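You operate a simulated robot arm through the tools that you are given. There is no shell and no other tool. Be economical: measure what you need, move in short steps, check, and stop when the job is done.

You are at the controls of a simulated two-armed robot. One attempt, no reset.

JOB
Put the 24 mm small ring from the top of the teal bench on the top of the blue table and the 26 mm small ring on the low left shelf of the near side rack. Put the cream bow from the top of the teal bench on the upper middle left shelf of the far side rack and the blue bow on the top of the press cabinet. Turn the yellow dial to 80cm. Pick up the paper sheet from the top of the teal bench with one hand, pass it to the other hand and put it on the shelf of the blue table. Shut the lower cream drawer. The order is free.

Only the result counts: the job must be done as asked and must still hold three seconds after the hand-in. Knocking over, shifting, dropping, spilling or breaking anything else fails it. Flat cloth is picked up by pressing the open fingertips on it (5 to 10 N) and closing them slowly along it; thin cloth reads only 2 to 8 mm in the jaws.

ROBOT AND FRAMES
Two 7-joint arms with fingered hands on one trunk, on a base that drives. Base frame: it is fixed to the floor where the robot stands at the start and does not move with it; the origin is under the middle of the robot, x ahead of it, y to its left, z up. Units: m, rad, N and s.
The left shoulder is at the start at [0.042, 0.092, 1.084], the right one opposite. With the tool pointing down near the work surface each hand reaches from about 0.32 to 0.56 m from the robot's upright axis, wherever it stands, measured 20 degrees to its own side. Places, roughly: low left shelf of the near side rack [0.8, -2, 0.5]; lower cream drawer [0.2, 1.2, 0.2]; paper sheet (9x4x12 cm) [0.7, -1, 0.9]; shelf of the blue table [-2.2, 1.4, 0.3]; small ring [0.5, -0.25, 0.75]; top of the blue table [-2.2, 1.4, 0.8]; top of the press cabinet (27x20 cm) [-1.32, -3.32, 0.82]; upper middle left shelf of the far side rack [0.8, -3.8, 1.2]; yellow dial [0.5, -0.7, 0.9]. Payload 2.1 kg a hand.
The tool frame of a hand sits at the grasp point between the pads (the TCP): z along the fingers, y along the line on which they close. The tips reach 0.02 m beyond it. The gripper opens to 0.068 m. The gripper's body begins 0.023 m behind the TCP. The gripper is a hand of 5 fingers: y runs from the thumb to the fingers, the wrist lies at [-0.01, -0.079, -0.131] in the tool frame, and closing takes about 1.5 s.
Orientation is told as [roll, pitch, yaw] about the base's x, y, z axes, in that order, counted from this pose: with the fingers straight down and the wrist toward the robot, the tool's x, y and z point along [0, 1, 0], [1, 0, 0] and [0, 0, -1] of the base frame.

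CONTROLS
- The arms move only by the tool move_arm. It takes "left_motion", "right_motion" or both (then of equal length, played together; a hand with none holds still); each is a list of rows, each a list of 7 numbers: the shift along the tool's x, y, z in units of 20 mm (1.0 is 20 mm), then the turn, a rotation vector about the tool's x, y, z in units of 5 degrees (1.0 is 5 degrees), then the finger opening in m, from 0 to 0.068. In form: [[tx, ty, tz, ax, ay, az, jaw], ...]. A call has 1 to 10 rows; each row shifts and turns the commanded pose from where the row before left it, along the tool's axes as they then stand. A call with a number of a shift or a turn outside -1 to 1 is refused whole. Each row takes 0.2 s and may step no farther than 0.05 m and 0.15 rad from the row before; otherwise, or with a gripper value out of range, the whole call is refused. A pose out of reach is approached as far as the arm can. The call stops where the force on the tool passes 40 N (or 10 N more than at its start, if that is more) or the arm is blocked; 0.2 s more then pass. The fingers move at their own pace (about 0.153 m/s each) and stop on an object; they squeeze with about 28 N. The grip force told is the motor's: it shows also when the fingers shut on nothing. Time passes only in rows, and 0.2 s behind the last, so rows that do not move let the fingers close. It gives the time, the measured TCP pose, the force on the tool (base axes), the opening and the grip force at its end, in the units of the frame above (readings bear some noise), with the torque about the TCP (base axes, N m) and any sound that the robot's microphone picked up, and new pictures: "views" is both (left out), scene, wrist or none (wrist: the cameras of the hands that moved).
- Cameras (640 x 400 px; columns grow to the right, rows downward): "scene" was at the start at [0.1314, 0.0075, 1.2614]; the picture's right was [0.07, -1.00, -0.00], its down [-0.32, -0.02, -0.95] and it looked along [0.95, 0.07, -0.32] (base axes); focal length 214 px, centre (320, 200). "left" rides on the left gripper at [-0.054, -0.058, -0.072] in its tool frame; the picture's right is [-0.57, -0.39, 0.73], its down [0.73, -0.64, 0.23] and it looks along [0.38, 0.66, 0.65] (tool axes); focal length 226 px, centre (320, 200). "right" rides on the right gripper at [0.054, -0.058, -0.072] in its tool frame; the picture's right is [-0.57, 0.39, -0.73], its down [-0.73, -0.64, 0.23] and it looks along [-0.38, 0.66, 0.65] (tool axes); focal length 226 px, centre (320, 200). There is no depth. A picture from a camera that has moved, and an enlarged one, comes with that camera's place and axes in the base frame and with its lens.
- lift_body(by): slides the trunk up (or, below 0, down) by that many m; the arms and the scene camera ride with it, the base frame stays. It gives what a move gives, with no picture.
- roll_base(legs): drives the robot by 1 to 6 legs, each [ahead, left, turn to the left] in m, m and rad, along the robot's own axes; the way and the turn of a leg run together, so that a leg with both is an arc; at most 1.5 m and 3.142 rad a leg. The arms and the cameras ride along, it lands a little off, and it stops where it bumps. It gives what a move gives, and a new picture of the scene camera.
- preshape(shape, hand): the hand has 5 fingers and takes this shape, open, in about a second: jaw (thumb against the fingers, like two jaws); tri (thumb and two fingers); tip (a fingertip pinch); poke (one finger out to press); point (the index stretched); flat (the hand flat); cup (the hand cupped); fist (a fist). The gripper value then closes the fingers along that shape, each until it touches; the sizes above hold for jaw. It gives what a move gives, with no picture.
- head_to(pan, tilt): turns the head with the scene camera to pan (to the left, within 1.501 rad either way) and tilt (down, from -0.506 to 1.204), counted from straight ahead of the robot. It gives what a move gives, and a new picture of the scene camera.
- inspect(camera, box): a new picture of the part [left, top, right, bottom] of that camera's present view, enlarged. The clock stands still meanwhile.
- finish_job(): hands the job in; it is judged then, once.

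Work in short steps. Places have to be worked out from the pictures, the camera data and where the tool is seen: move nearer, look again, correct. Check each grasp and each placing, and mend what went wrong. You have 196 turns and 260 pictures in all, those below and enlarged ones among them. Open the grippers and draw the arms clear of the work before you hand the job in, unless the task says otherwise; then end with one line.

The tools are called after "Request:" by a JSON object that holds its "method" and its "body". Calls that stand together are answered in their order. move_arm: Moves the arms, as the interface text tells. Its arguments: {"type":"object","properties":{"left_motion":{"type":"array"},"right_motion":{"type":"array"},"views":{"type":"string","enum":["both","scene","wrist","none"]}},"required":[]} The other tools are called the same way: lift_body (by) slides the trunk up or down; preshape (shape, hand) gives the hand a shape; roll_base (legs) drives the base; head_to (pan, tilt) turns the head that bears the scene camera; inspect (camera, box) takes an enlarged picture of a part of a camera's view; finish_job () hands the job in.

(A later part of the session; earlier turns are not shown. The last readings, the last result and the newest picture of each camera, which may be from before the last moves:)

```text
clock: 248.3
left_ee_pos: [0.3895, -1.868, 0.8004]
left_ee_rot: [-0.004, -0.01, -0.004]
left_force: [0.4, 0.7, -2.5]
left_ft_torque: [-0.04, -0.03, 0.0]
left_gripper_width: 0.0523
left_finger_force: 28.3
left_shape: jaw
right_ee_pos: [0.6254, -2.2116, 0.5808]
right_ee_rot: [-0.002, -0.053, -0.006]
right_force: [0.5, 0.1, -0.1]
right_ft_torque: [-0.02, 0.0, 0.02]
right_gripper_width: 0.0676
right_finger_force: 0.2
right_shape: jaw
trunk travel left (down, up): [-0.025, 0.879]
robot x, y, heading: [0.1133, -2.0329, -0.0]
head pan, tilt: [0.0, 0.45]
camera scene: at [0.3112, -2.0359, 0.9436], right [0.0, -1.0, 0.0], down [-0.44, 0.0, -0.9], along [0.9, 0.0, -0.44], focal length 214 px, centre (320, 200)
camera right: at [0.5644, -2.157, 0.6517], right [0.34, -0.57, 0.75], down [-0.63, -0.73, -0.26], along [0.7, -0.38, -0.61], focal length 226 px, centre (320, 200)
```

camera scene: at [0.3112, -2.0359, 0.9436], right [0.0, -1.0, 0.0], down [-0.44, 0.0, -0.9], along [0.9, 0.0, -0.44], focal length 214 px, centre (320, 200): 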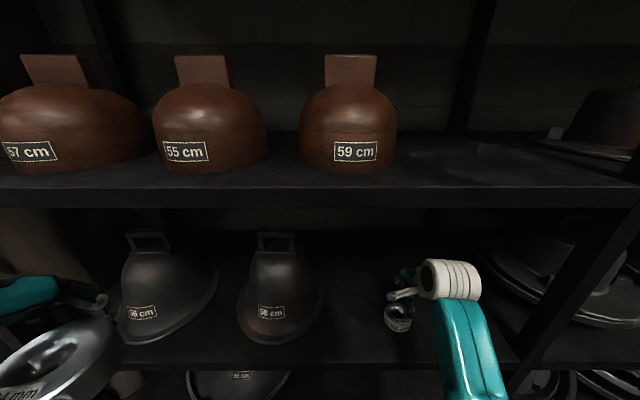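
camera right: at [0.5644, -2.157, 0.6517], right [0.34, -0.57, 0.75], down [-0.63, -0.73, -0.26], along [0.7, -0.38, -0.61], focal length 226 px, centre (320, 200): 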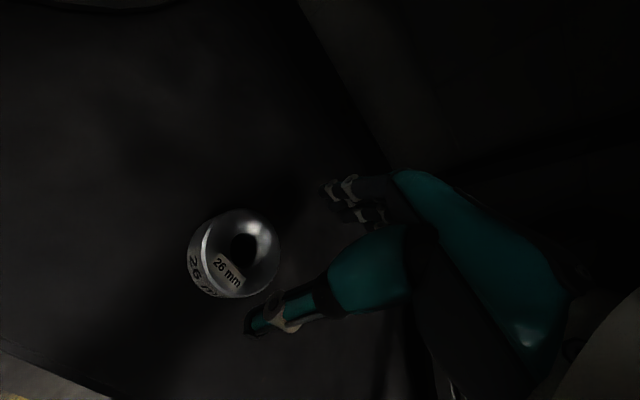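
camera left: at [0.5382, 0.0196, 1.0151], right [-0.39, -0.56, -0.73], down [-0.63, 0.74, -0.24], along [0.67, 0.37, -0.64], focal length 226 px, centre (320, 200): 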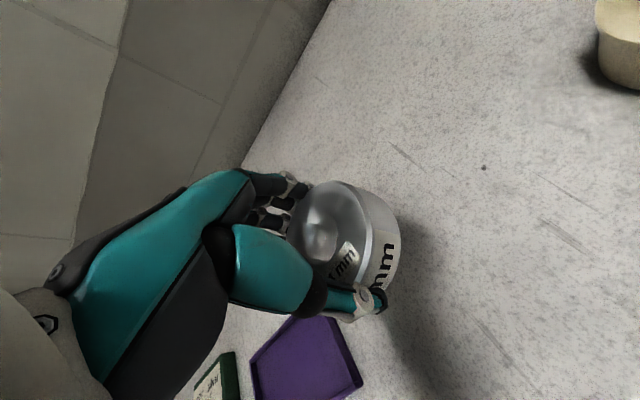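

The 26 mm ring stands on the low shelf. I withdraw the right hand and back the base out.

Request:
{"method": "move_arm", "body": {"right_motion": [[0, 0, -1, 0, 0, 0, 0.068], [0, 0, -1, 0, 0, 0, 0.068], [0, 0, -1, 0, 0, 0, 0.068], [0, -1, -0.2, 0, 0, 0, 0.068], [0, -1, 0, 0, 0, 0, 0.068], [0, -1, 0, 0, 0, 0, 0.068], [0, -1, 0, 0, 0, 0, 0.068], [0, -1, 0, 0, 0, 0, 0.068], [0, -1, 0, 0, 0, 0, 0.068], [0, -1, 0, 0, 0, 0, 0.068]], "views": "none"}}

Request:
{"method": "roll_base", "body": {"legs": [[-0.1, 0, 0], [0, 0.7, 0]]}}

Request:
{"method": "lift_body", "body": {"by": 0.3}}

Request:
{"method": "head_to", "body": {"pan": 0.3, "tilt": 0.6}}

```text
clock: 250.5
left_ee_pos: [0.3889, -1.8681, 0.7997]
left_ee_rot: [-0.003, -0.009, -0.004]
left_force: [0.4, 0.7, -1.3]
left_ft_torque: [0.02, 0.0, 0.0]
left_gripper_width: 0.0528
left_finger_force: 27.5
left_shape: jaw
right_ee_pos: [0.4824, -2.2123, 0.6379]
right_ee_rot: [-0.003, -0.054, -0.006]
right_force: [0.2, 0.7, -0.9]
right_ft_torque: [-0.05, -0.02, 0.0]
right_gripper_width: 0.0678
right_finger_force: 0.0
right_shape: jaw
trunk travel left (down, up): [-0.025, 0.879]
robot x, y, heading: [0.1137, -2.0359, -0.005]
head pan, tilt: [0.0, 0.45]
```

```text
clock: 255.1
left_ee_pos: [0.2943, -1.1725, 0.8007]
left_ee_rot: [-0.003, -0.01, -0.019]
left_force: [-3.1, -18.7, -3.2]
left_ft_torque: [0.37, -0.01, -0.49]
left_gripper_width: 0.0524
left_finger_force: 27.7
left_shape: jaw
right_ee_pos: [0.3857, -1.5159, 0.6372]
right_ee_rot: [0.0, -0.054, -0.019]
right_force: [-0.2, 0.2, 0.1]
right_ft_torque: [-0.01, -0.03, -0.01]
right_gripper_width: 0.0679
right_finger_force: 0.0
right_shape: jaw
trunk travel left (down, up): [-0.025, 0.879]
robot x, y, heading: [0.0163, -1.3337, -0.017]
head pan, tilt: [0.0, 0.45]
camera scene: at [0.2147, -1.3386, 0.9436], right [-0.02, -1.0, 0.0], down [-0.44, 0.01, -0.9], along [0.9, -0.01, -0.44], focal length 214 px, centre (320, 200)
```

scene: 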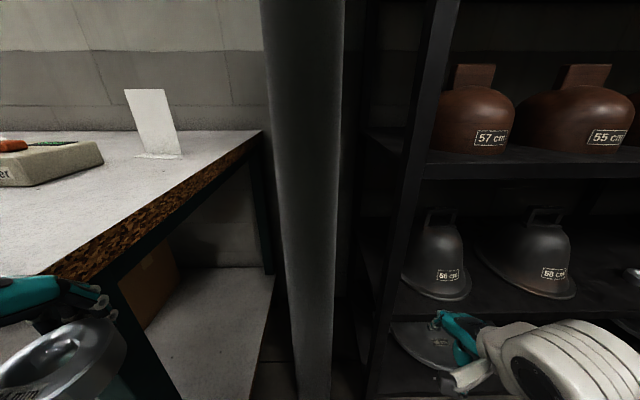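

```text
clock: 258.1
left_ee_pos: [0.295, -1.1697, 1.1009]
left_ee_rot: [-0.003, -0.011, -0.016]
left_force: [-0.7, -0.7, -1.5]
left_ft_torque: [-0.02, 0.01, -0.01]
left_gripper_width: 0.0524
left_finger_force: 28.0
left_shape: jaw
right_ee_pos: [0.3861, -1.5151, 0.9371]
right_ee_rot: [-0.003, -0.053, -0.02]
right_force: [0.9, 0.3, 0.0]
right_ft_torque: [-0.01, 0.0, -0.01]
right_gripper_width: 0.0683
right_finger_force: 0.0
right_shape: jaw
trunk travel left (down, up): [-0.325, 0.579]
robot x, y, heading: [0.0158, -1.3364, -0.012]
head pan, tilt: [0.0, 0.45]
```

```text
clock: 258.9
left_ee_pos: [0.295, -1.1702, 1.1005]
left_ee_rot: [-0.003, -0.012, -0.019]
left_force: [0.2, 0.5, -2.2]
left_ft_torque: [0.02, 0.01, 0.02]
left_gripper_width: 0.0524
left_finger_force: 28.6
left_shape: jaw
right_ee_pos: [0.3853, -1.5143, 0.9373]
right_ee_rot: [-0.001, -0.054, -0.018]
right_force: [-1.0, 0.7, 0.4]
right_ft_torque: [0.0, -0.02, 0.0]
right_gripper_width: 0.0683
right_finger_force: 0.1
right_shape: jaw
trunk travel left (down, up): [-0.325, 0.579]
robot x, y, heading: [0.0187, -1.3356, -0.017]
head pan, tilt: [0.3, 0.6]
camera scene: at [0.1409, -1.3097, 1.2361], right [0.28, -0.96, 0.0], down [-0.54, -0.16, -0.83], along [0.79, 0.23, -0.56], focal length 214 px, centre (320, 200)
```

scene: 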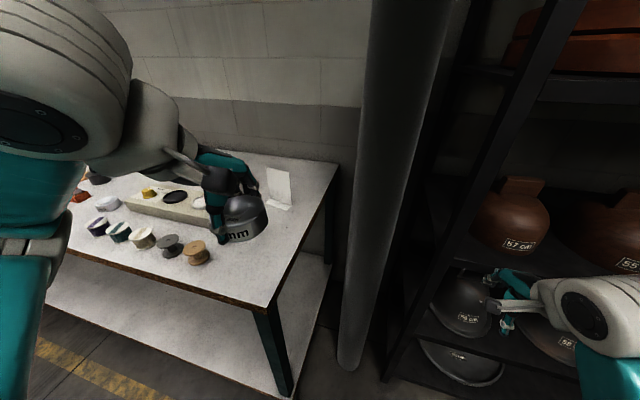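

The left hand brushed the bench end but all is still held and free now. I look closely at the paper sheet.

Request:
{"method": "inspect", "body": {"camera": "scene", "box": [160, 140, 340, 260]}}

```text
3.33 times, centred on (250, 200) of scene
camera zoom: at [0.1409, -1.3097, 1.2361], right [0.28, -0.96, 0.0], down [-0.54, -0.16, -0.83], along [0.79, 0.23, -0.56], focal length 715 px, centre (553, 200)
```

zoom: 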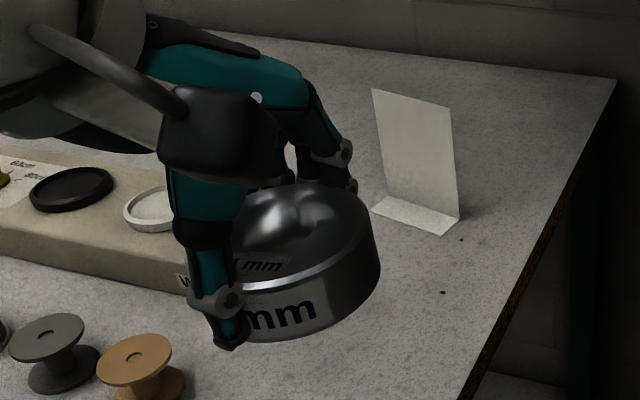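

The paper is an L-shape: a 12 cm upright panel (normal along x) centred at (0.66, -1.02), top at z 0.955, with a foot toward me. I'll grip the panel's top edge, so I raise the right hand and approach with the base turned left for more reach.

Request:
{"method": "move_arm", "body": {"right_motion": [[0, -0.3, -1, 0, 0, 0, 0.068], [0, -0.3, -1, 0, 0, 0, 0.068], [0, -0.3, -1, 0, 0, 0, 0.068], [0, -0.3, -1, 0, 0, 0, 0.068], [0, 0, -1, 0, 0, 0, 0.068], [0, 0, -1, 0, 0, 0, 0.068], [0, 0, -1, 0, 0, 0, 0.068]], "views": "none"}}

Request:
{"method": "roll_base", "body": {"legs": [[-0.05, 0, 0.417], [0.21, 0.345, 0]]}}

Request:
{"method": "head_to", "body": {"pan": -0.6, "tilt": 0.7}}

```text
clock: 260.5
left_ee_pos: [0.2945, -1.1711, 1.1004]
left_ee_rot: [-0.002, -0.011, -0.019]
left_force: [0.6, 0.1, -1.2]
left_ft_torque: [0.01, 0.0, -0.03]
left_gripper_width: 0.0524
left_finger_force: 27.9
left_shape: jaw
right_ee_pos: [0.3534, -1.5167, 1.0757]
right_ee_rot: [-0.001, -0.055, -0.019]
right_force: [0.3, 0.0, 0.2]
right_ft_torque: [-0.05, 0.03, -0.01]
right_gripper_width: 0.0681
right_finger_force: 0.0
right_shape: jaw
trunk travel left (down, up): [-0.325, 0.579]
robot x, y, heading: [0.0206, -1.3309, -0.017]
head pan, tilt: [0.3, 0.6]
```

```text
clock: 264.3
left_ee_pos: [0.2078, -0.6687, 1.1007]
left_ee_rot: [-0.005, -0.01, 0.404]
left_force: [-0.1, -0.3, -1.1]
left_ft_torque: [-0.01, -0.03, -0.05]
left_gripper_width: 0.0525
left_finger_force: 27.8
left_shape: jaw
right_ee_pos: [0.4021, -0.9588, 1.0759]
right_ee_rot: [-0.002, -0.056, 0.404]
right_force: [0.5, -0.8, 0.1]
right_ft_torque: [0.02, 0.0, 0.01]
right_gripper_width: 0.0676
right_finger_force: 0.2
right_shape: jaw
trunk travel left (down, up): [-0.325, 0.579]
robot x, y, heading: [0.0227, -0.9326, 0.407]
head pan, tilt: [0.3, 0.6]
camera scene: at [0.124, -0.8577, 1.2361], right [0.65, -0.76, 0.0], down [-0.43, -0.37, -0.82], along [0.63, 0.54, -0.57], focal length 214 px, centre (320, 200)
```

scene: 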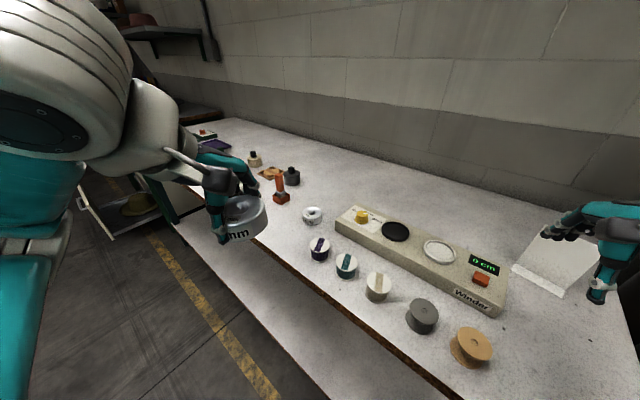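

```text
clock: 265.5
left_ee_pos: [0.2079, -0.6689, 1.1012]
left_ee_rot: [-0.004, -0.011, 0.404]
left_force: [0.3, -0.3, -1.7]
left_ft_torque: [-0.02, -0.02, 0.02]
left_gripper_width: 0.0522
left_finger_force: 28.7
left_shape: jaw
right_ee_pos: [0.4018, -0.959, 1.0745]
right_ee_rot: [0.001, -0.054, 0.403]
right_force: [-0.4, 0.5, -0.2]
right_ft_torque: [-0.01, 0.01, 0.0]
right_gripper_width: 0.068
right_finger_force: 0.1
right_shape: jaw
trunk travel left (down, up): [-0.325, 0.579]
robot x, y, heading: [0.0203, -0.9314, 0.406]
head pan, tilt: [-0.6, 0.7]
camera scene: at [0.1402, -0.9314, 1.2274], right [-0.19, -0.98, 0.0], down [-0.63, 0.12, -0.76], along [0.75, -0.15, -0.64], focal length 214 px, centre (320, 200)
```

scene: 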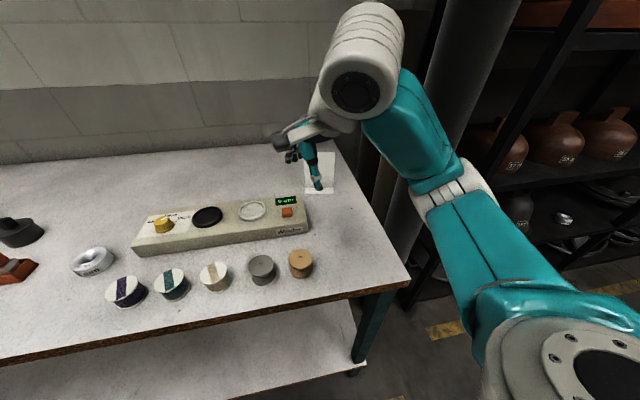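

I inch forward, yaw the hand to face the panel and move it above the paper.

Request:
{"method": "roll_base", "body": {"legs": [[0.046, -0.02, 0]]}}

Request:
{"method": "move_arm", "body": {"right_motion": [[0, 0, 0, 0, 0, 1, 0.068], [0, 0, 0, 0, 0, 1, 0.068], [0, 0, 0, 0, 0, 1, 0.068], [0, 0, 0, 0, 0, 1, 0.068], [0, 0, 0, 0, 0, 1, 0.068], [0, 0, 0, 0, 0, 1, 0.068], [-0.5, 1, 0, 0, 0, 0, 0.068], [-0.5, 1, 0, 0, 0, 0, 0.068], [-0.5, 1, 0, 0, 0, 0, 0.068], [-0.5, 1, 0, 0, 0, 0, 0.068]], "views": "both"}}

```text
clock: 266.4
left_ee_pos: [0.2585, -0.6688, 1.1014]
left_ee_rot: [-0.003, -0.012, 0.403]
left_force: [0.3, 0.1, -1.8]
left_ft_torque: [0.0, 0.04, 0.01]
left_gripper_width: 0.0517
left_finger_force: 28.2
left_shape: jaw
right_ee_pos: [0.4539, -0.9589, 1.0754]
right_ee_rot: [-0.003, -0.054, 0.402]
right_force: [-0.6, -0.3, 0.6]
right_ft_torque: [0.0, -0.02, -0.02]
right_gripper_width: 0.0681
right_finger_force: 0.1
right_shape: jaw
trunk travel left (down, up): [-0.325, 0.579]
robot x, y, heading: [0.0739, -0.93, 0.408]
head pan, tilt: [-0.6, 0.7]
camera scene: at [0.1913, -0.9314, 1.2274], right [-0.19, -0.98, 0.0], down [-0.63, 0.12, -0.76], along [0.75, -0.15, -0.64], focal length 214 px, centre (320, 200)
```

scene: 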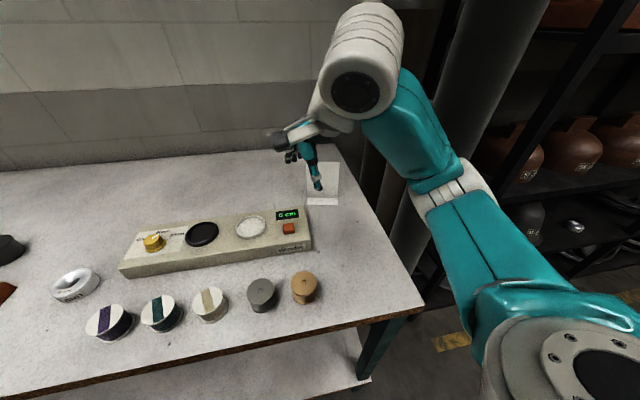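

```text
clock: 268.6
left_ee_pos: [0.2581, -0.6695, 1.1002]
left_ee_rot: [-0.004, -0.011, 0.402]
left_force: [-0.4, -0.5, -1.1]
left_ft_torque: [-0.01, -0.01, 0.0]
left_gripper_width: 0.0524
left_finger_force: 28.3
left_shape: jaw
right_ee_pos: [0.5298, -1.0088, 1.0765]
right_ee_rot: [0.025, -0.047, -0.123]
right_force: [0.7, -0.1, -0.4]
right_ft_torque: [0.0, 0.01, -0.06]
right_gripper_width: 0.0681
right_finger_force: 0.1
right_shape: jaw
trunk travel left (down, up): [-0.325, 0.579]
robot x, y, heading: [0.0727, -0.9321, 0.408]
head pan, tilt: [-0.6, 0.7]
camera scene: at [0.1912, -0.9314, 1.2274], right [-0.19, -0.98, 0.0], down [-0.63, 0.12, -0.76], along [0.75, -0.15, -0.64], focal length 214 px, centre (320, 200)
camera right: at [0.4749, -0.9489, 1.1489], right [0.28, -0.62, 0.73], down [-0.71, -0.65, -0.28], along [0.65, -0.44, -0.62], focal length 226 px, centre (320, 200)
```

scene: 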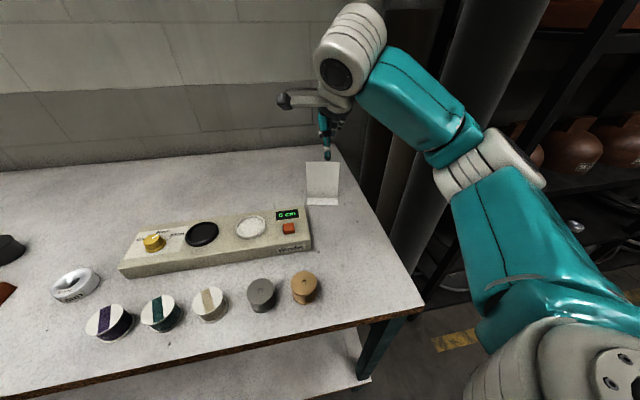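
right: 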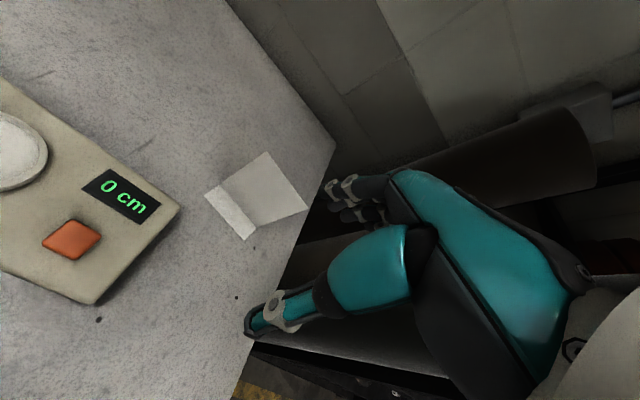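

The top edge centre is at (0.660, -1.033), yaw -9°. I move over it at safe height and look.

Request:
{"method": "move_arm", "body": {"right_motion": [[0, 0.95, 0.3, 0, 0, 0.5, 0.068], [0, 0.95, 0.3, 0, 0, 0, 0.068], [0, 0.95, 0.3, 0, 0, 0, 0.068], [0, 0.95, 0.3, 0, 0, 0, 0.068], [0, 0.95, 0.3, 0, 0, 0, 0.068], [0, 0.95, 0.3, 0, 0, 0, 0.068], [-0.1, 0.9, 0.3, 0, 0, 0, 0.068]], "views": "both"}}

```text
clock: 270.2
left_ee_pos: [0.2583, -0.6686, 1.0998]
left_ee_rot: [-0.002, -0.011, 0.404]
left_force: [0.2, -0.9, -1.2]
left_ft_torque: [-0.04, -0.01, 0.04]
left_gripper_width: 0.0522
left_finger_force: 28.0
left_shape: jaw
right_ee_pos: [0.6596, -1.0318, 1.0414]
right_ee_rot: [0.026, -0.046, -0.164]
right_force: [0.5, 0.4, 0.0]
right_ft_torque: [0.04, -0.01, -0.03]
right_gripper_width: 0.068
right_finger_force: 0.0
right_shape: jaw
trunk travel left (down, up): [-0.325, 0.579]
robot x, y, heading: [0.0758, -0.9329, 0.408]
head pan, tilt: [-0.6, 0.7]
camera scene: at [0.1912, -0.9313, 1.2274], right [-0.19, -0.98, 0.0], down [-0.63, 0.12, -0.76], along [0.75, -0.15, -0.64], focal length 214 px, centre (320, 200)
camera right: at [0.6075, -0.97, 1.114], right [0.25, -0.64, 0.73], down [-0.74, -0.61, -0.28], along [0.63, -0.47, -0.62], focal length 226 px, centre (320, 200)
```

scene: 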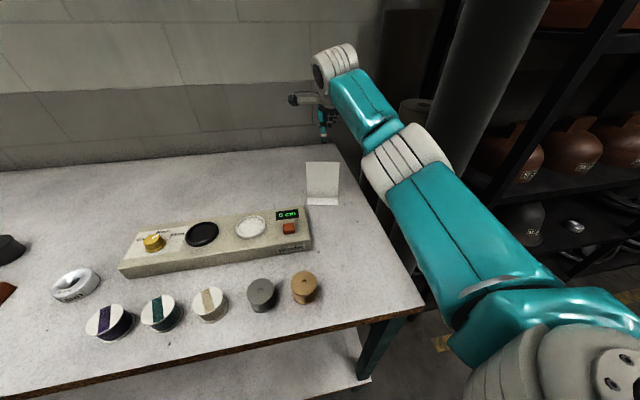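
right: 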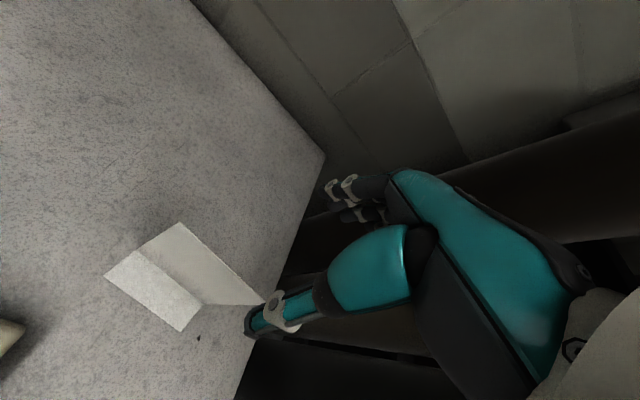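

Aligned within 3 mm. I descend onto the top edge.

Request:
{"method": "move_arm", "body": {"right_motion": [[0, -0.12, 1, 0, 0, 0.4, 0.068], [0, 0, 1, 0, 0, 0, 0.068], [0, 0, 1, 0, 0, 0, 0.068], [0, 0, 1, 0, 0, 0, 0.068], [0, 0, 0.7, 0, 0, 0, 0.068]], "views": "both"}}

```text
clock: 271.4
left_ee_pos: [0.2588, -0.6693, 1.0994]
left_ee_rot: [-0.002, -0.011, 0.402]
left_force: [0.2, -0.4, -2.3]
left_ft_torque: [0.01, 0.02, 0.0]
left_gripper_width: 0.0522
left_finger_force: 27.9
left_shape: jaw
right_ee_pos: [0.6654, -1.0275, 0.9465]
right_ee_rot: [0.029, -0.047, -0.2]
right_force: [-0.2, -0.1, 1.0]
right_ft_torque: [-0.01, 0.01, 0.0]
right_gripper_width: 0.068
right_finger_force: 0.0
right_shape: jaw
trunk travel left (down, up): [-0.325, 0.579]
robot x, y, heading: [0.0701, -0.9372, 0.41]
head pan, tilt: [-0.6, 0.7]
camera scene: at [0.1912, -0.9314, 1.2274], right [-0.19, -0.98, 0.0], down [-0.63, 0.12, -0.76], along [0.75, -0.15, -0.64], focal length 214 px, centre (320, 200)
camera right: at [0.6149, -0.9637, 1.0192], right [0.23, -0.65, 0.73], down [-0.76, -0.59, -0.28], along [0.61, -0.49, -0.63], focal length 226 px, centre (320, 200)
```

scene: 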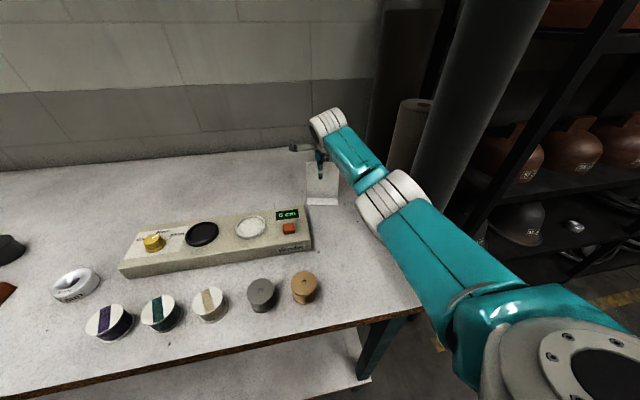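
right: 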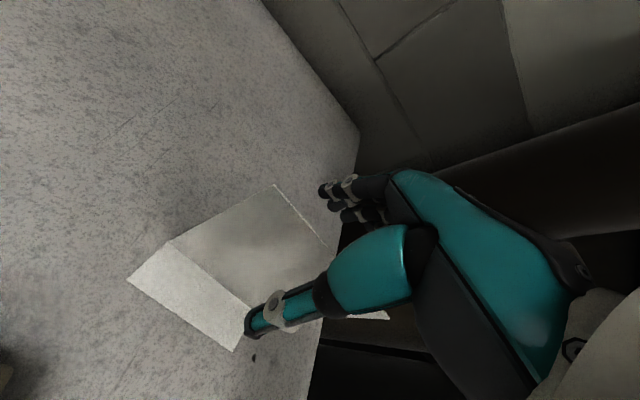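

The panel is between thumb and fingers. I shift back 6 mm and close.

Request:
{"method": "move_arm", "body": {"right_motion": [[0, -0.3, 0.2, 0, 0, 0, 0.05], [0, 0, 0, 0, 0, 0, 0.03], [0, 0, 0, 0, 0, 0, 0.015], [0, 0, 0, 0, 0, 0, 0.0], [0, 0, 0, 0, 0, 0, 0.0], [0, 0, 0, 0, 0, 0, 0.0], [0, 0, 0, 0, 0, 0, 0.0], [0, 0, 0, 0, 0, 0, 0.0]], "views": "wrist"}}

```text
clock: 273.2
left_ee_pos: [0.2589, -0.6692, 1.0996]
left_ee_rot: [-0.004, -0.011, 0.404]
left_force: [0.0, 0.1, -0.9]
left_ft_torque: [0.01, 0.02, 0.01]
left_gripper_width: 0.0522
left_finger_force: 28.1
left_shape: jaw
right_ee_pos: [0.6575, -1.0274, 0.942]
right_ee_rot: [0.03, -0.045, -0.198]
right_force: [0.7, 0.1, 0.4]
right_ft_torque: [-0.01, -0.04, 0.02]
right_gripper_width: 0.0
right_finger_force: 28.3
right_shape: jaw
trunk travel left (down, up): [-0.325, 0.579]
robot x, y, heading: [0.0754, -0.9319, 0.402]
head pan, tilt: [-0.6, 0.7]
camera right: at [0.6084, -0.9632, 1.0151], right [0.23, -0.65, 0.73], down [-0.76, -0.59, -0.28], along [0.61, -0.49, -0.63], focal length 226 px, centre (320, 200)
```

right: 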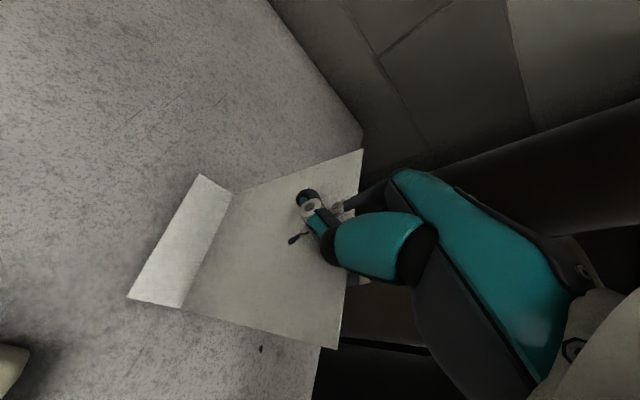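

The sheet seems pinched. I lift 6 cm and check it comes along.

Request:
{"method": "move_arm", "body": {"right_motion": [[0, 0, -0.5, 0, 0, 0, 0.0], [0, 0, -0.5, 0, 0, 0, 0.0], [0, 0, -0.5, 0, 0, 0, 0.0], [0, 0, -0.5, 0, 0, 0, 0.0], [0, 0, -1, 0, 0, 0, 0.0], [0, 0, -1, 0, 0, 0, 0.0]], "views": "both"}}

```text
clock: 274.6
left_ee_pos: [0.2587, -0.6678, 1.1009]
left_ee_rot: [-0.004, -0.011, 0.404]
left_force: [0.4, -0.3, -1.2]
left_ft_torque: [-0.01, -0.02, 0.02]
left_gripper_width: 0.0523
left_finger_force: 27.7
left_shape: jaw
right_ee_pos: [0.6533, -1.0306, 1.0248]
right_ee_rot: [0.03, -0.045, -0.199]
right_force: [0.8, -0.8, 0.1]
right_ft_torque: [-0.05, 0.01, -0.03]
right_gripper_width: 0.0
right_finger_force: 27.9
right_shape: jaw
trunk travel left (down, up): [-0.325, 0.579]
robot x, y, heading: [0.0748, -0.9308, 0.405]
head pan, tilt: [-0.6, 0.7]
camera scene: at [0.1912, -0.9314, 1.2274], right [-0.19, -0.98, 0.0], down [-0.63, 0.12, -0.76], along [0.75, -0.15, -0.64], focal length 214 px, centre (320, 200)
camera right: at [0.6045, -0.966, 1.0968], right [0.23, -0.65, 0.73], down [-0.76, -0.59, -0.28], along [0.61, -0.49, -0.63], focal length 226 px, centre (320, 200)
```

scene: 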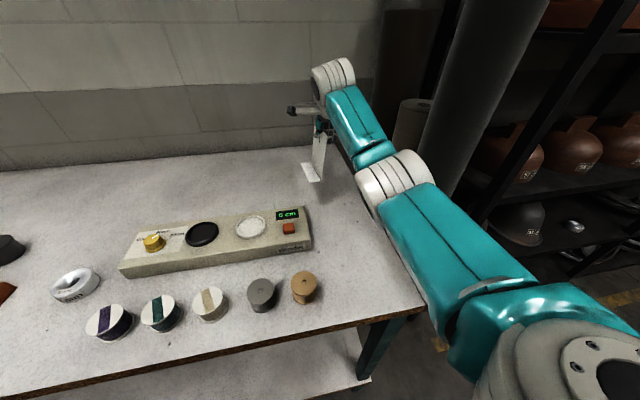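
right: 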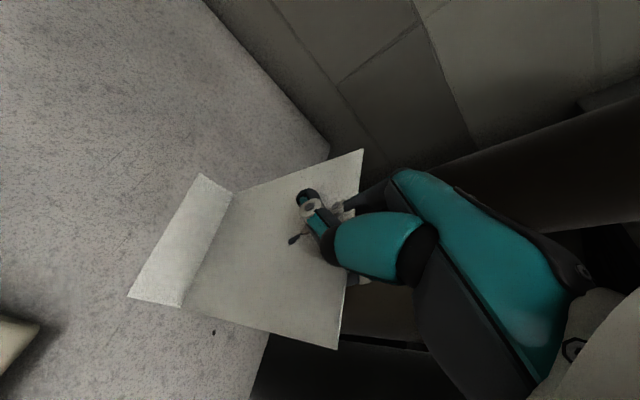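

The paper is held. I raise the trunk so it clears everything and back off from the bench.

Request:
{"method": "lift_body", "body": {"by": 0.15}}

Request:
{"method": "roll_base", "body": {"legs": [[-0.3, 0.13, 0], [-0.3, 0.13, -0.4]]}}

Request:
{"method": "head_to", "body": {"pan": 1.45, "tilt": 0.35}}

```text
clock: 276.4
left_ee_pos: [0.2582, -0.6694, 1.2492]
left_ee_rot: [-0.004, -0.011, 0.404]
left_force: [0.5, -0.7, -1.8]
left_ft_torque: [0.0, -0.03, -0.01]
left_gripper_width: 0.0523
left_finger_force: 28.0
left_shape: jaw
right_ee_pos: [0.6535, -1.0276, 1.1727]
right_ee_rot: [0.029, -0.044, -0.199]
right_force: [-0.2, 0.2, 0.0]
right_ft_torque: [0.01, 0.03, -0.02]
right_gripper_width: 0.0
right_finger_force: 28.5
right_shape: jaw
trunk travel left (down, up): [-0.475, 0.429]
robot x, y, heading: [0.0702, -0.9315, 0.404]
head pan, tilt: [-0.6, 0.7]
```

```text
clock: 280.3
left_ee_pos: [-0.2942, -0.6908, 1.2505]
left_ee_rot: [-0.004, -0.012, 0.013]
left_force: [-0.2, -0.1, -1.3]
left_ft_torque: [0.0, 0.03, 0.04]
left_gripper_width: 0.0522
left_finger_force: 27.8
left_shape: jaw
right_ee_pos: [-0.0653, -1.1742, 1.1746]
right_ee_rot: [0.03, -0.045, -0.589]
right_force: [-0.6, 0.9, 1.0]
right_ft_torque: [-0.03, 0.01, 0.0]
right_gripper_width: 0.0001
right_finger_force: 27.4
right_shape: jaw
trunk travel left (down, up): [-0.475, 0.429]
robot x, y, heading: [-0.5632, -0.8581, 0.016]
head pan, tilt: [-0.6, 0.7]
camera scene: at [-0.4734, -0.9086, 1.3784], right [-0.55, -0.83, 0.0], down [-0.54, 0.36, -0.77], along [0.64, -0.42, -0.64], focal length 214 px, centre (320, 200)
```

scene: 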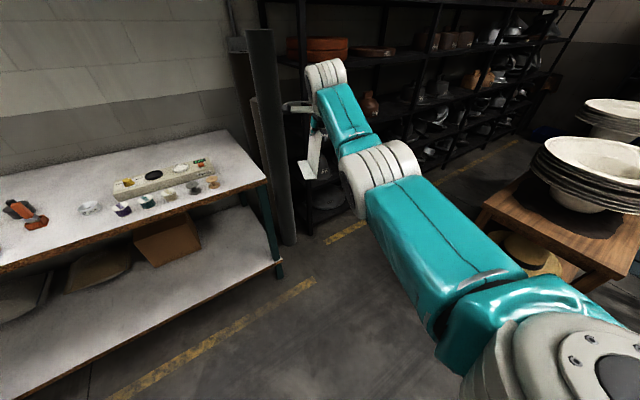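

```text
clock: 282.2
left_ee_pos: [-0.2928, -0.6902, 1.2504]
left_ee_rot: [-0.003, -0.01, 0.012]
left_force: [0.0, -0.2, -2.1]
left_ft_torque: [0.03, -0.03, 0.04]
left_gripper_width: 0.0522
left_finger_force: 28.1
left_shape: jaw
right_ee_pos: [-0.0665, -1.1739, 1.1732]
right_ee_rot: [0.031, -0.046, -0.59]
right_force: [-0.6, 0.0, -0.5]
right_ft_torque: [0.04, 0.01, -0.05]
right_gripper_width: 0.0
right_finger_force: 28.1
right_shape: jaw
trunk travel left (down, up): [-0.475, 0.429]
robot x, y, heading: [-0.5637, -0.8633, 0.016]
head pan, tilt: [1.45, 0.351]
camera scene: at [-0.534, -0.7692, 1.4098], right [0.99, -0.11, 0.0], down [-0.04, -0.34, -0.94], along [0.1, 0.93, -0.34], focal length 214 px, centre (320, 200)
```

scene: 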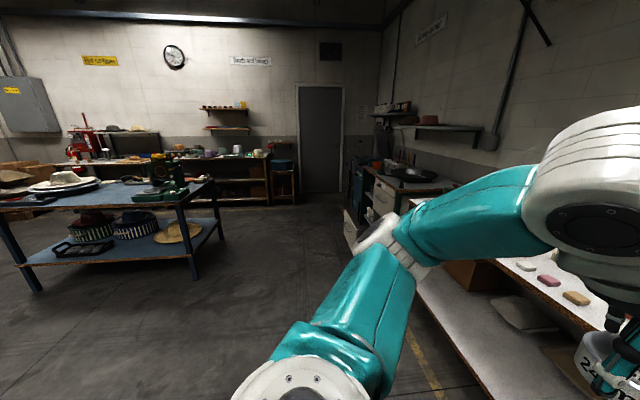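

The blue table is at x -2.9…-1.5, y 1.0…1.75. I retract the paper hand a bit, turn left and drive in front of the table.

Request:
{"method": "move_arm", "body": {"right_motion": [[0.1, -0.97, 0, 0, 0, 0, 0], [0.1, -0.97, 0, 0, 0, 0, 0], [0.1, -0.97, 0, 0, 0, 0, 0], [0.1, -0.97, 0, 0, 0, 0, 0], [0.1, -0.97, 0, 0, 0, 0, 0], [0.1, -0.97, 0, 0, 0, 0, 0], [0.1, -0.97, 0, 0, 0, 0, 0], [0.1, -0.97, 0, 0, 0, 0, 0]], "views": "wrist"}}

Request:
{"method": "roll_base", "body": {"legs": [[0, 0, 1.555], [0.9, 0.1, 0], [0.2, 1.2, 0]]}}

Request:
{"method": "head_to", "body": {"pan": 0.1, "tilt": 0.5}}

```text
clock: 284.0
left_ee_pos: [-0.2925, -0.6894, 1.251]
left_ee_rot: [-0.002, -0.01, 0.012]
left_force: [0.5, -0.3, -2.5]
left_ft_torque: [-0.03, -0.01, -0.03]
left_gripper_width: 0.0523
left_finger_force: 28.2
left_shape: jaw
right_ee_pos: [-0.1844, -1.0734, 1.168]
right_ee_rot: [0.031, -0.045, -0.59]
right_force: [0.5, 0.1, 0.8]
right_ft_torque: [-0.01, -0.02, 0.0]
right_gripper_width: 0.0
right_finger_force: 28.4
right_shape: jaw
trunk travel left (down, up): [-0.475, 0.429]
robot x, y, heading: [-0.5645, -0.861, 0.015]
head pan, tilt: [1.45, 0.351]
camera right: at [-0.2055, -0.9961, 1.24], right [-0.03, -0.69, 0.73], down [-0.93, -0.25, -0.28], along [0.38, -0.68, -0.63], focal length 226 px, centre (320, 200)
```

right: 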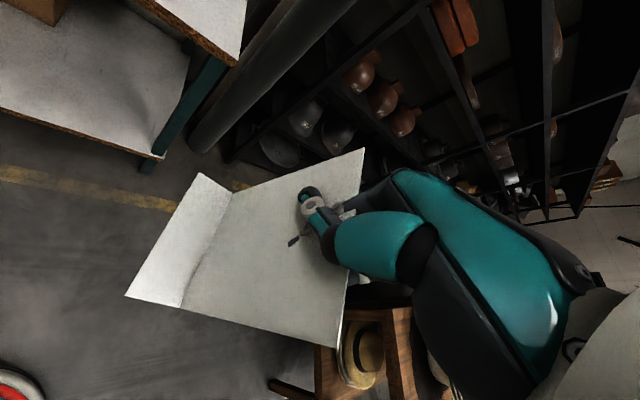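

```text
clock: 298.2
left_ee_pos: [-1.9526, 0.566, 1.2508]
left_ee_rot: [-0.003, -0.01, 1.556]
left_force: [-0.5, 0.2, -1.7]
left_ft_torque: [0.0, 0.0, 0.02]
left_gripper_width: 0.0524
left_finger_force: 27.7
left_shape: jaw
right_ee_pos: [-1.5647, 0.664, 1.1678]
right_ee_rot: [0.029, -0.045, 0.953]
right_force: [1.2, -1.1, -0.7]
right_ft_torque: [-0.03, 0.01, -0.02]
right_gripper_width: 0.0002
right_finger_force: 27.8
right_shape: jaw
trunk travel left (down, up): [-0.475, 0.429]
robot x, y, heading: [-1.7883, 0.2901, 1.555]
head pan, tilt: [1.45, 0.351]
camera scene: at [-1.8802, 0.3249, 1.4097], right [0.13, 0.99, 0.0], down [0.34, -0.05, -0.94], along [-0.93, 0.12, -0.34], focal length 214 px, centre (320, 200)
```

scene: 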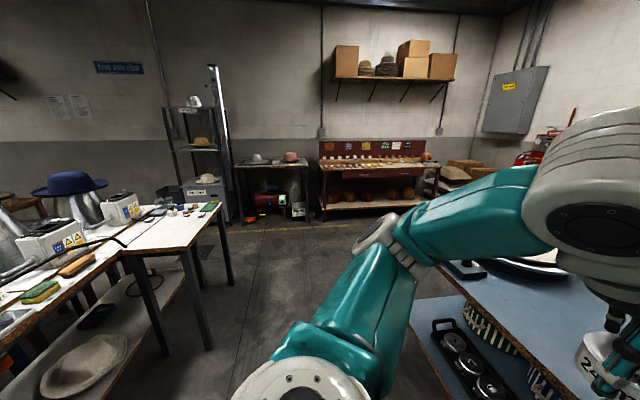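

```text
clock: 299.7
left_ee_pos: [-1.9518, 0.5661, 1.2506]
left_ee_rot: [-0.003, -0.01, 1.555]
left_force: [-0.9, -0.5, -2.1]
left_ft_torque: [-0.02, 0.0, 0.02]
left_gripper_width: 0.0522
left_finger_force: 27.7
left_shape: jaw
right_ee_pos: [-1.5648, 0.6641, 1.1678]
right_ee_rot: [0.03, -0.045, 0.952]
right_force: [-0.4, -0.3, 0.2]
right_ft_torque: [0.0, -0.02, 0.03]
right_gripper_width: 0.0002
right_finger_force: 28.2
right_shape: jaw
trunk travel left (down, up): [-0.475, 0.429]
robot x, y, heading: [-1.7883, 0.2889, 1.557]
head pan, tilt: [0.099, 0.499]
camera scene: at [-1.7958, 0.4032, 1.3961], right [1.0, 0.09, 0.0], down [0.04, -0.48, -0.88], along [-0.08, 0.87, -0.48], focal length 214 px, centre (320, 200)
```

scene: 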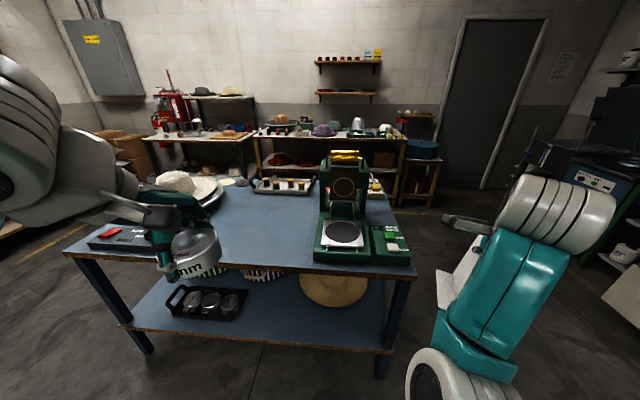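

The table top is free around (-2.14, 1.08). I drive to (-2.0, 0.64), keeping the paper high.

Request:
{"method": "roll_base", "body": {"legs": [[0.2, 0.21, 0.014], [0.15, 0, 0]]}}

Request:
{"method": "head_to", "body": {"pan": 0.2, "tilt": 0.8}}

```text
clock: 302.7
left_ee_pos: [-2.1637, 0.9182, 1.2502]
left_ee_rot: [-0.003, -0.009, 1.571]
left_force: [0.0, -0.3, -1.7]
left_ft_torque: [-0.01, 0.01, -0.03]
left_gripper_width: 0.0524
left_finger_force: 28.1
left_shape: jaw
right_ee_pos: [-1.7804, 1.0229, 1.1673]
right_ee_rot: [0.03, -0.044, 0.971]
right_force: [0.4, -0.1, -0.1]
right_ft_torque: [0.03, -0.03, 0.0]
right_gripper_width: 0.0
right_finger_force: 27.8
right_shape: jaw
trunk travel left (down, up): [-0.475, 0.429]
robot x, y, heading: [-1.9968, 0.6425, 1.574]
head pan, tilt: [0.099, 0.499]
camera scene: at [-2.0051, 0.7583, 1.396], right [0.99, 0.1, 0.0], down [0.05, -0.48, -0.88], along [-0.09, 0.87, -0.48], focal length 214 px, centre (320, 200)
```

scene: 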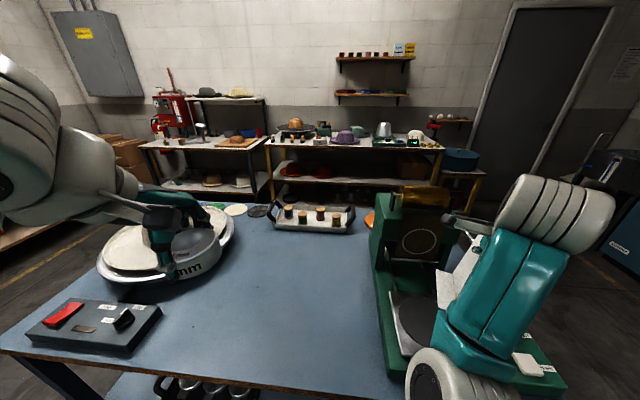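

```text
clock: 303.5
left_ee_pos: [-2.164, 0.9181, 1.2502]
left_ee_rot: [-0.005, -0.011, 1.574]
left_force: [-0.3, -0.3, -0.6]
left_ft_torque: [0.02, 0.01, -0.01]
left_gripper_width: 0.0523
left_finger_force: 27.8
left_shape: jaw
right_ee_pos: [-1.779, 1.0216, 1.1673]
right_ee_rot: [0.031, -0.046, 0.971]
right_force: [0.3, 0.0, -0.3]
right_ft_torque: [-0.01, 0.0, 0.01]
right_gripper_width: 0.0
right_finger_force: 28.3
right_shape: jaw
trunk travel left (down, up): [-0.475, 0.429]
robot x, y, heading: [-1.9916, 0.6431, 1.573]
head pan, tilt: [0.201, 0.799]
camera scene: at [-2.012, 0.7461, 1.3702], right [0.98, 0.2, 0.0], down [0.15, -0.7, -0.7], along [-0.14, 0.68, -0.72], focal length 214 px, centre (320, 200)
```

scene: 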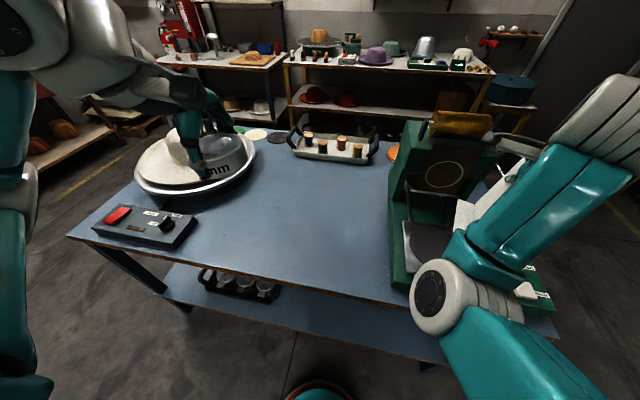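

The spot (-2.12, 1.07) is free. I bring the left hand there and down.

Request:
{"method": "move_arm", "body": {"left_motion": [[-0.22, 0.75, 0.7, 0, 0, 0, 0], [-0.22, 0.75, 0.7, 0, 0, 0, 0], [-0.22, 0.75, 0.7, 0, 0, 0, 0], [-0.22, 0.75, 0.7, 0, 0, 0, 0], [-0.22, 0.75, 0.7, 0, 0, 0, 0], [-0.22, 0.75, 0.7, 0, 0, 0, 0], [-0.22, 0.75, 0.7, 0, 0, 0, 0], [-0.22, 0.75, 0.7, 0, 0, 0, 0], [-0.22, 0.75, 0.7, 0, 0, 0, 0], [-0.22, 0.75, 0.7, 0, 0, 0, 0]], "views": "none"}}

Request:
{"method": "move_arm", "body": {"left_motion": [[0, 0, 1, 0, 0, 0, 0], [0, 0, 1, 0, 0, 0, 0], [0, 0, 1, 0, 0, 0, 0], [0, 0, 1, 0, 0, 0, 0], [0, 0, 1, 0, 0, 0, 0], [0, 0, 1, 0, 0, 0, 0], [0, 0, 1, 0, 0, 0, 0], [0, 0, 1, 0, 0, 0, 0], [0, 0, 1, 0, 0, 0, 0]], "views": "both"}}

```text
clock: 305.7
left_ee_pos: [-2.1198, 1.0702, 1.1106]
left_ee_rot: [-0.003, -0.01, 1.572]
left_force: [-0.3, -0.6, -1.6]
left_ft_torque: [-0.01, -0.01, -0.01]
left_gripper_width: 0.0522
left_finger_force: 28.2
left_shape: jaw
right_ee_pos: [-1.7788, 1.0226, 1.1669]
right_ee_rot: [0.03, -0.046, 0.969]
right_force: [0.8, -0.2, 0.1]
right_ft_torque: [0.0, -0.02, 0.02]
right_gripper_width: 0.0
right_finger_force: 28.0
right_shape: jaw
trunk travel left (down, up): [-0.475, 0.429]
robot x, y, heading: [-1.9943, 0.6464, 1.578]
head pan, tilt: [0.201, 0.799]
```

```text
clock: 307.7
left_ee_pos: [-2.1173, 1.0739, 0.9311]
left_ee_rot: [-0.004, -0.01, 1.572]
left_force: [0.1, -0.1, -1.3]
left_ft_torque: [-0.05, -0.02, 0.0]
left_gripper_width: 0.0522
left_finger_force: 28.4
left_shape: jaw
right_ee_pos: [-1.7802, 1.0227, 1.167]
right_ee_rot: [0.031, -0.046, 0.971]
right_force: [-0.2, 0.3, 1.0]
right_ft_torque: [-0.01, -0.02, 0.03]
right_gripper_width: 0.0002
right_finger_force: 28.2
right_shape: jaw
trunk travel left (down, up): [-0.475, 0.429]
robot x, y, heading: [-1.9939, 0.6447, 1.573]
head pan, tilt: [0.201, 0.799]
camera scene: at [-2.012, 0.7461, 1.3701], right [0.98, 0.2, 0.0], down [0.15, -0.7, -0.7], along [-0.14, 0.68, -0.72], focal length 214 px, centre (320, 200)
camera left: at [-2.0629, 1.014, 1.0019], right [0.57, -0.38, -0.73], down [-0.73, -0.64, -0.24], along [-0.38, 0.67, -0.64], focal length 226 px, centre (320, 200)
```

scene: 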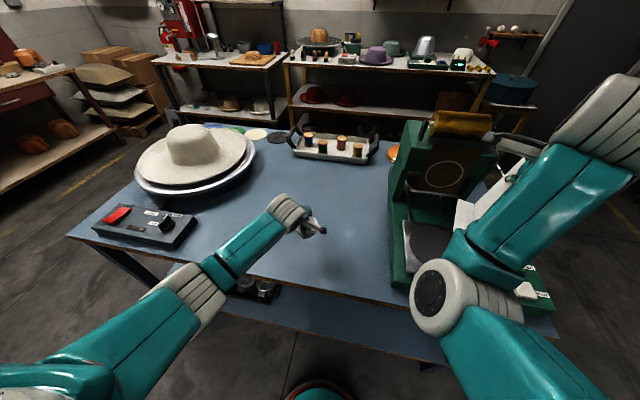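
left: 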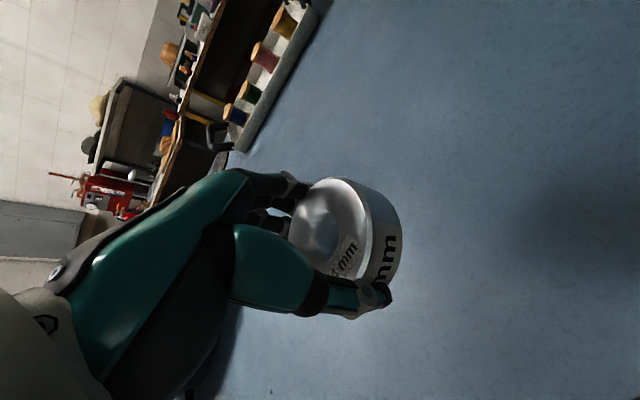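

Clear. I descend 7 cm, then in fine steps.

Request:
{"method": "move_arm", "body": {"left_motion": [[0, 0, 1, 0, 0, 0, 0], [0, 0, 1, 0, 0, 0, 0], [0, 0, 1, 0, 0, 0, 0], [0, 0, 0.5, 0, 0, 0, 0], [0, 0, 0.2, 0, 0, 0, 0], [0, 0, 0.2, 0, 0, 0, 0]], "views": "wrist"}}

```text
clock: 309.1
left_ee_pos: [-2.1194, 1.072, 0.8533]
left_ee_rot: [-0.004, -0.011, 1.573]
left_force: [0.2, 0.4, -1.3]
left_ft_torque: [0.03, 0.01, 0.01]
left_gripper_width: 0.0523
left_finger_force: 28.3
left_shape: jaw
right_ee_pos: [-1.7797, 1.0228, 1.1662]
right_ee_rot: [0.029, -0.047, 0.971]
right_force: [-0.4, -0.2, 0.0]
right_ft_torque: [0.0, -0.04, -0.03]
right_gripper_width: 0.0002
right_finger_force: 27.8
right_shape: jaw
trunk travel left (down, up): [-0.475, 0.429]
robot x, y, heading: [-1.9989, 0.6426, 1.573]
head pan, tilt: [0.201, 0.799]
camera left: at [-2.064, 1.0127, 0.9241], right [0.57, -0.38, -0.73], down [-0.73, -0.64, -0.24], along [-0.38, 0.67, -0.64], focal length 226 px, centre (320, 200)
```

left: 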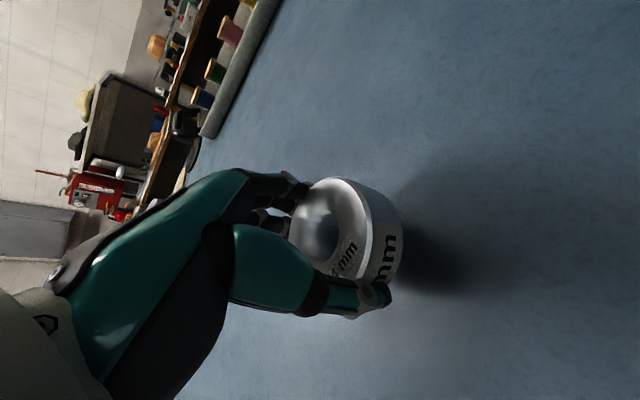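

Request:
{"method": "move_arm", "body": {"left_motion": [[0, 0, 0.25, 0, 0, 0, 0], [0, 0, 0.25, 0, 0, 0, 0], [0, 0, 0.25, 0, 0, 0, 0], [0, 0, 0.15, 0, 0, 0, 0], [0, 0, 0.15, 0, 0, 0, 0]], "views": "none"}}

```text
clock: 310.3
left_ee_pos: [-2.1183, 1.0716, 0.8339]
left_ee_rot: [-0.003, -0.01, 1.574]
left_force: [-0.1, 0.2, -1.9]
left_ft_torque: [-0.01, 0.01, -0.02]
left_gripper_width: 0.0519
left_finger_force: 28.0
left_shape: jaw
right_ee_pos: [-1.7792, 1.0231, 1.1679]
right_ee_rot: [0.03, -0.046, 0.97]
right_force: [-0.3, -0.7, -0.6]
right_ft_torque: [0.02, -0.02, 0.03]
right_gripper_width: 0.0
right_finger_force: 28.0
right_shape: jaw
trunk travel left (down, up): [-0.475, 0.429]
robot x, y, heading: [-1.9885, 0.646, 1.576]
head pan, tilt: [0.201, 0.799]
```

Request:
{"method": "move_arm", "body": {"left_motion": [[0, 0, 0.15, 0, 0, 0, 0], [0, 0, 0.15, 0, 0, 0, 0], [0, 0, 0.15, 0, 0, 0, 0], [0, 0, 0.15, 0, 0, 0, 0], [0, 0, 0, 0, 0, 0, 0]], "views": "none"}}

```text
clock: 311.5
left_ee_pos: [-2.1208, 1.07, 0.8276]
left_ee_rot: [-0.002, -0.01, 1.574]
left_force: [-0.6, 0.0, -1.9]
left_ft_torque: [0.02, 0.03, -0.04]
left_gripper_width: 0.0521
left_finger_force: 27.7
left_shape: jaw
left hand out of reach, approached as far as the arm can: row 4
right_ee_pos: [-1.7786, 1.0224, 1.167]
right_ee_rot: [0.029, -0.046, 0.97]
right_force: [-0.6, -0.2, 1.0]
right_ft_torque: [0.01, -0.03, 0.0]
right_gripper_width: 0.0
right_finger_force: 27.9
right_shape: jaw
trunk travel left (down, up): [-0.475, 0.429]
robot x, y, heading: [-1.9952, 0.6443, 1.573]
head pan, tilt: [0.201, 0.799]
```

Reach limit at z 0.828. I lower the trunk by 6 mm to finish the contact.

Request:
{"method": "lift_body", "body": {"by": -0.006}}

```text
clock: 312.0
left_ee_pos: [-2.1173, 1.0713, 0.8225]
left_ee_rot: [-0.004, -0.021, 1.572]
left_force: [-2.5, 0.0, 30.4]
left_ft_torque: [0.08, 0.09, 0.05]
left_gripper_width: 0.0513
left_finger_force: 27.8
left_shape: jaw
right_ee_pos: [-1.7789, 1.0197, 1.162]
right_ee_rot: [0.03, -0.046, 0.97]
right_force: [0.0, -0.8, 0.2]
right_ft_torque: [-0.02, -0.07, 0.03]
right_gripper_width: 0.0002
right_finger_force: 28.0
right_shape: jaw
trunk travel left (down, up): [-0.469, 0.435]
robot x, y, heading: [-1.9948, 0.6455, 1.579]
head pan, tilt: [0.201, 0.799]
```

Contact (30 N). I open and lift the hand away.

Request:
{"method": "move_arm", "body": {"left_motion": [[0, 0, -0.15, 0, 0, 0, 0.058], [0, 0, 0, 0, 0, 0, 0.068], [0, 0, 0, 0, 0, 0, 0.068], [0, 0, 0, 0, 0, 0, 0.068], [0, 0, -0.5, 0, 0, 0, 0.068], [0, 0, -1, 0, 0, 0, 0.068], [0, 0, -1, 0, 0, 0, 0.068], [0, 0, -1, 0, 0, 0, 0.068], [0, 0, -1, 0, 0, 0, 0.068], [0, 0, -1, 0, 0, 0, 0.068]], "views": "both"}}

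```text
clock: 314.2
left_ee_pos: [-2.1209, 1.071, 0.9337]
left_ee_rot: [-0.003, -0.011, 1.572]
left_force: [0.3, -0.2, -0.4]
left_ft_torque: [0.01, 0.03, 0.0]
left_gripper_width: 0.0679
left_finger_force: 0.2
left_shape: jaw
right_ee_pos: [-1.7777, 1.0226, 1.1607]
right_ee_rot: [0.03, -0.044, 0.97]
right_force: [0.1, 0.1, 0.1]
right_ft_torque: [0.0, 0.0, 0.05]
right_gripper_width: 0.0
right_finger_force: 28.0
right_shape: jaw
trunk travel left (down, up): [-0.469, 0.435]
robot x, y, heading: [-1.9944, 0.6411, 1.575]
head pan, tilt: [0.201, 0.799]
camera scene: at [-2.0119, 0.7465, 1.3641], right [0.98, 0.2, 0.0], down [0.15, -0.7, -0.7], along [-0.14, 0.68, -0.72], focal length 214 px, centre (320, 200)
camera left: at [-2.0656, 1.0121, 1.005], right [0.57, -0.38, -0.73], down [-0.73, -0.64, -0.24], along [-0.38, 0.67, -0.64], focal length 226 px, centre (320, 200)
```

scene: 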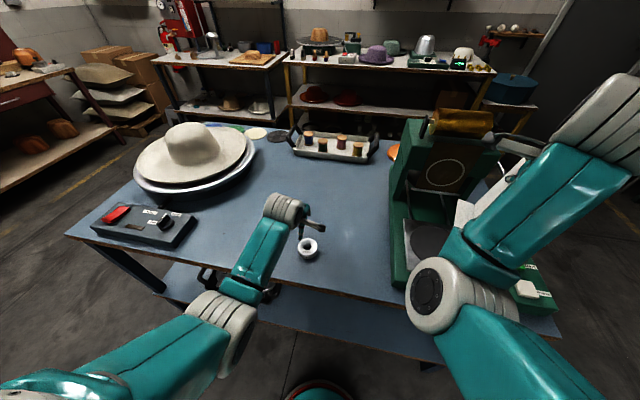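
left: 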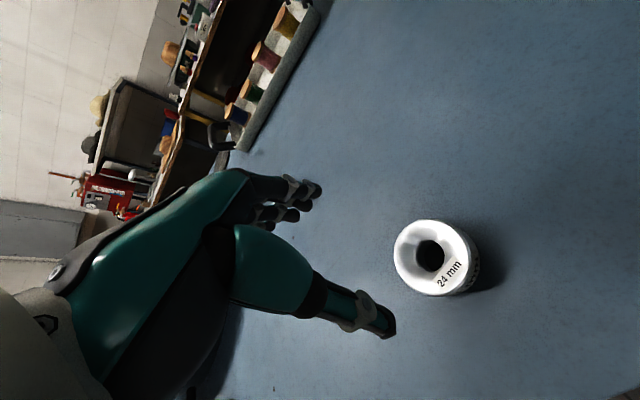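

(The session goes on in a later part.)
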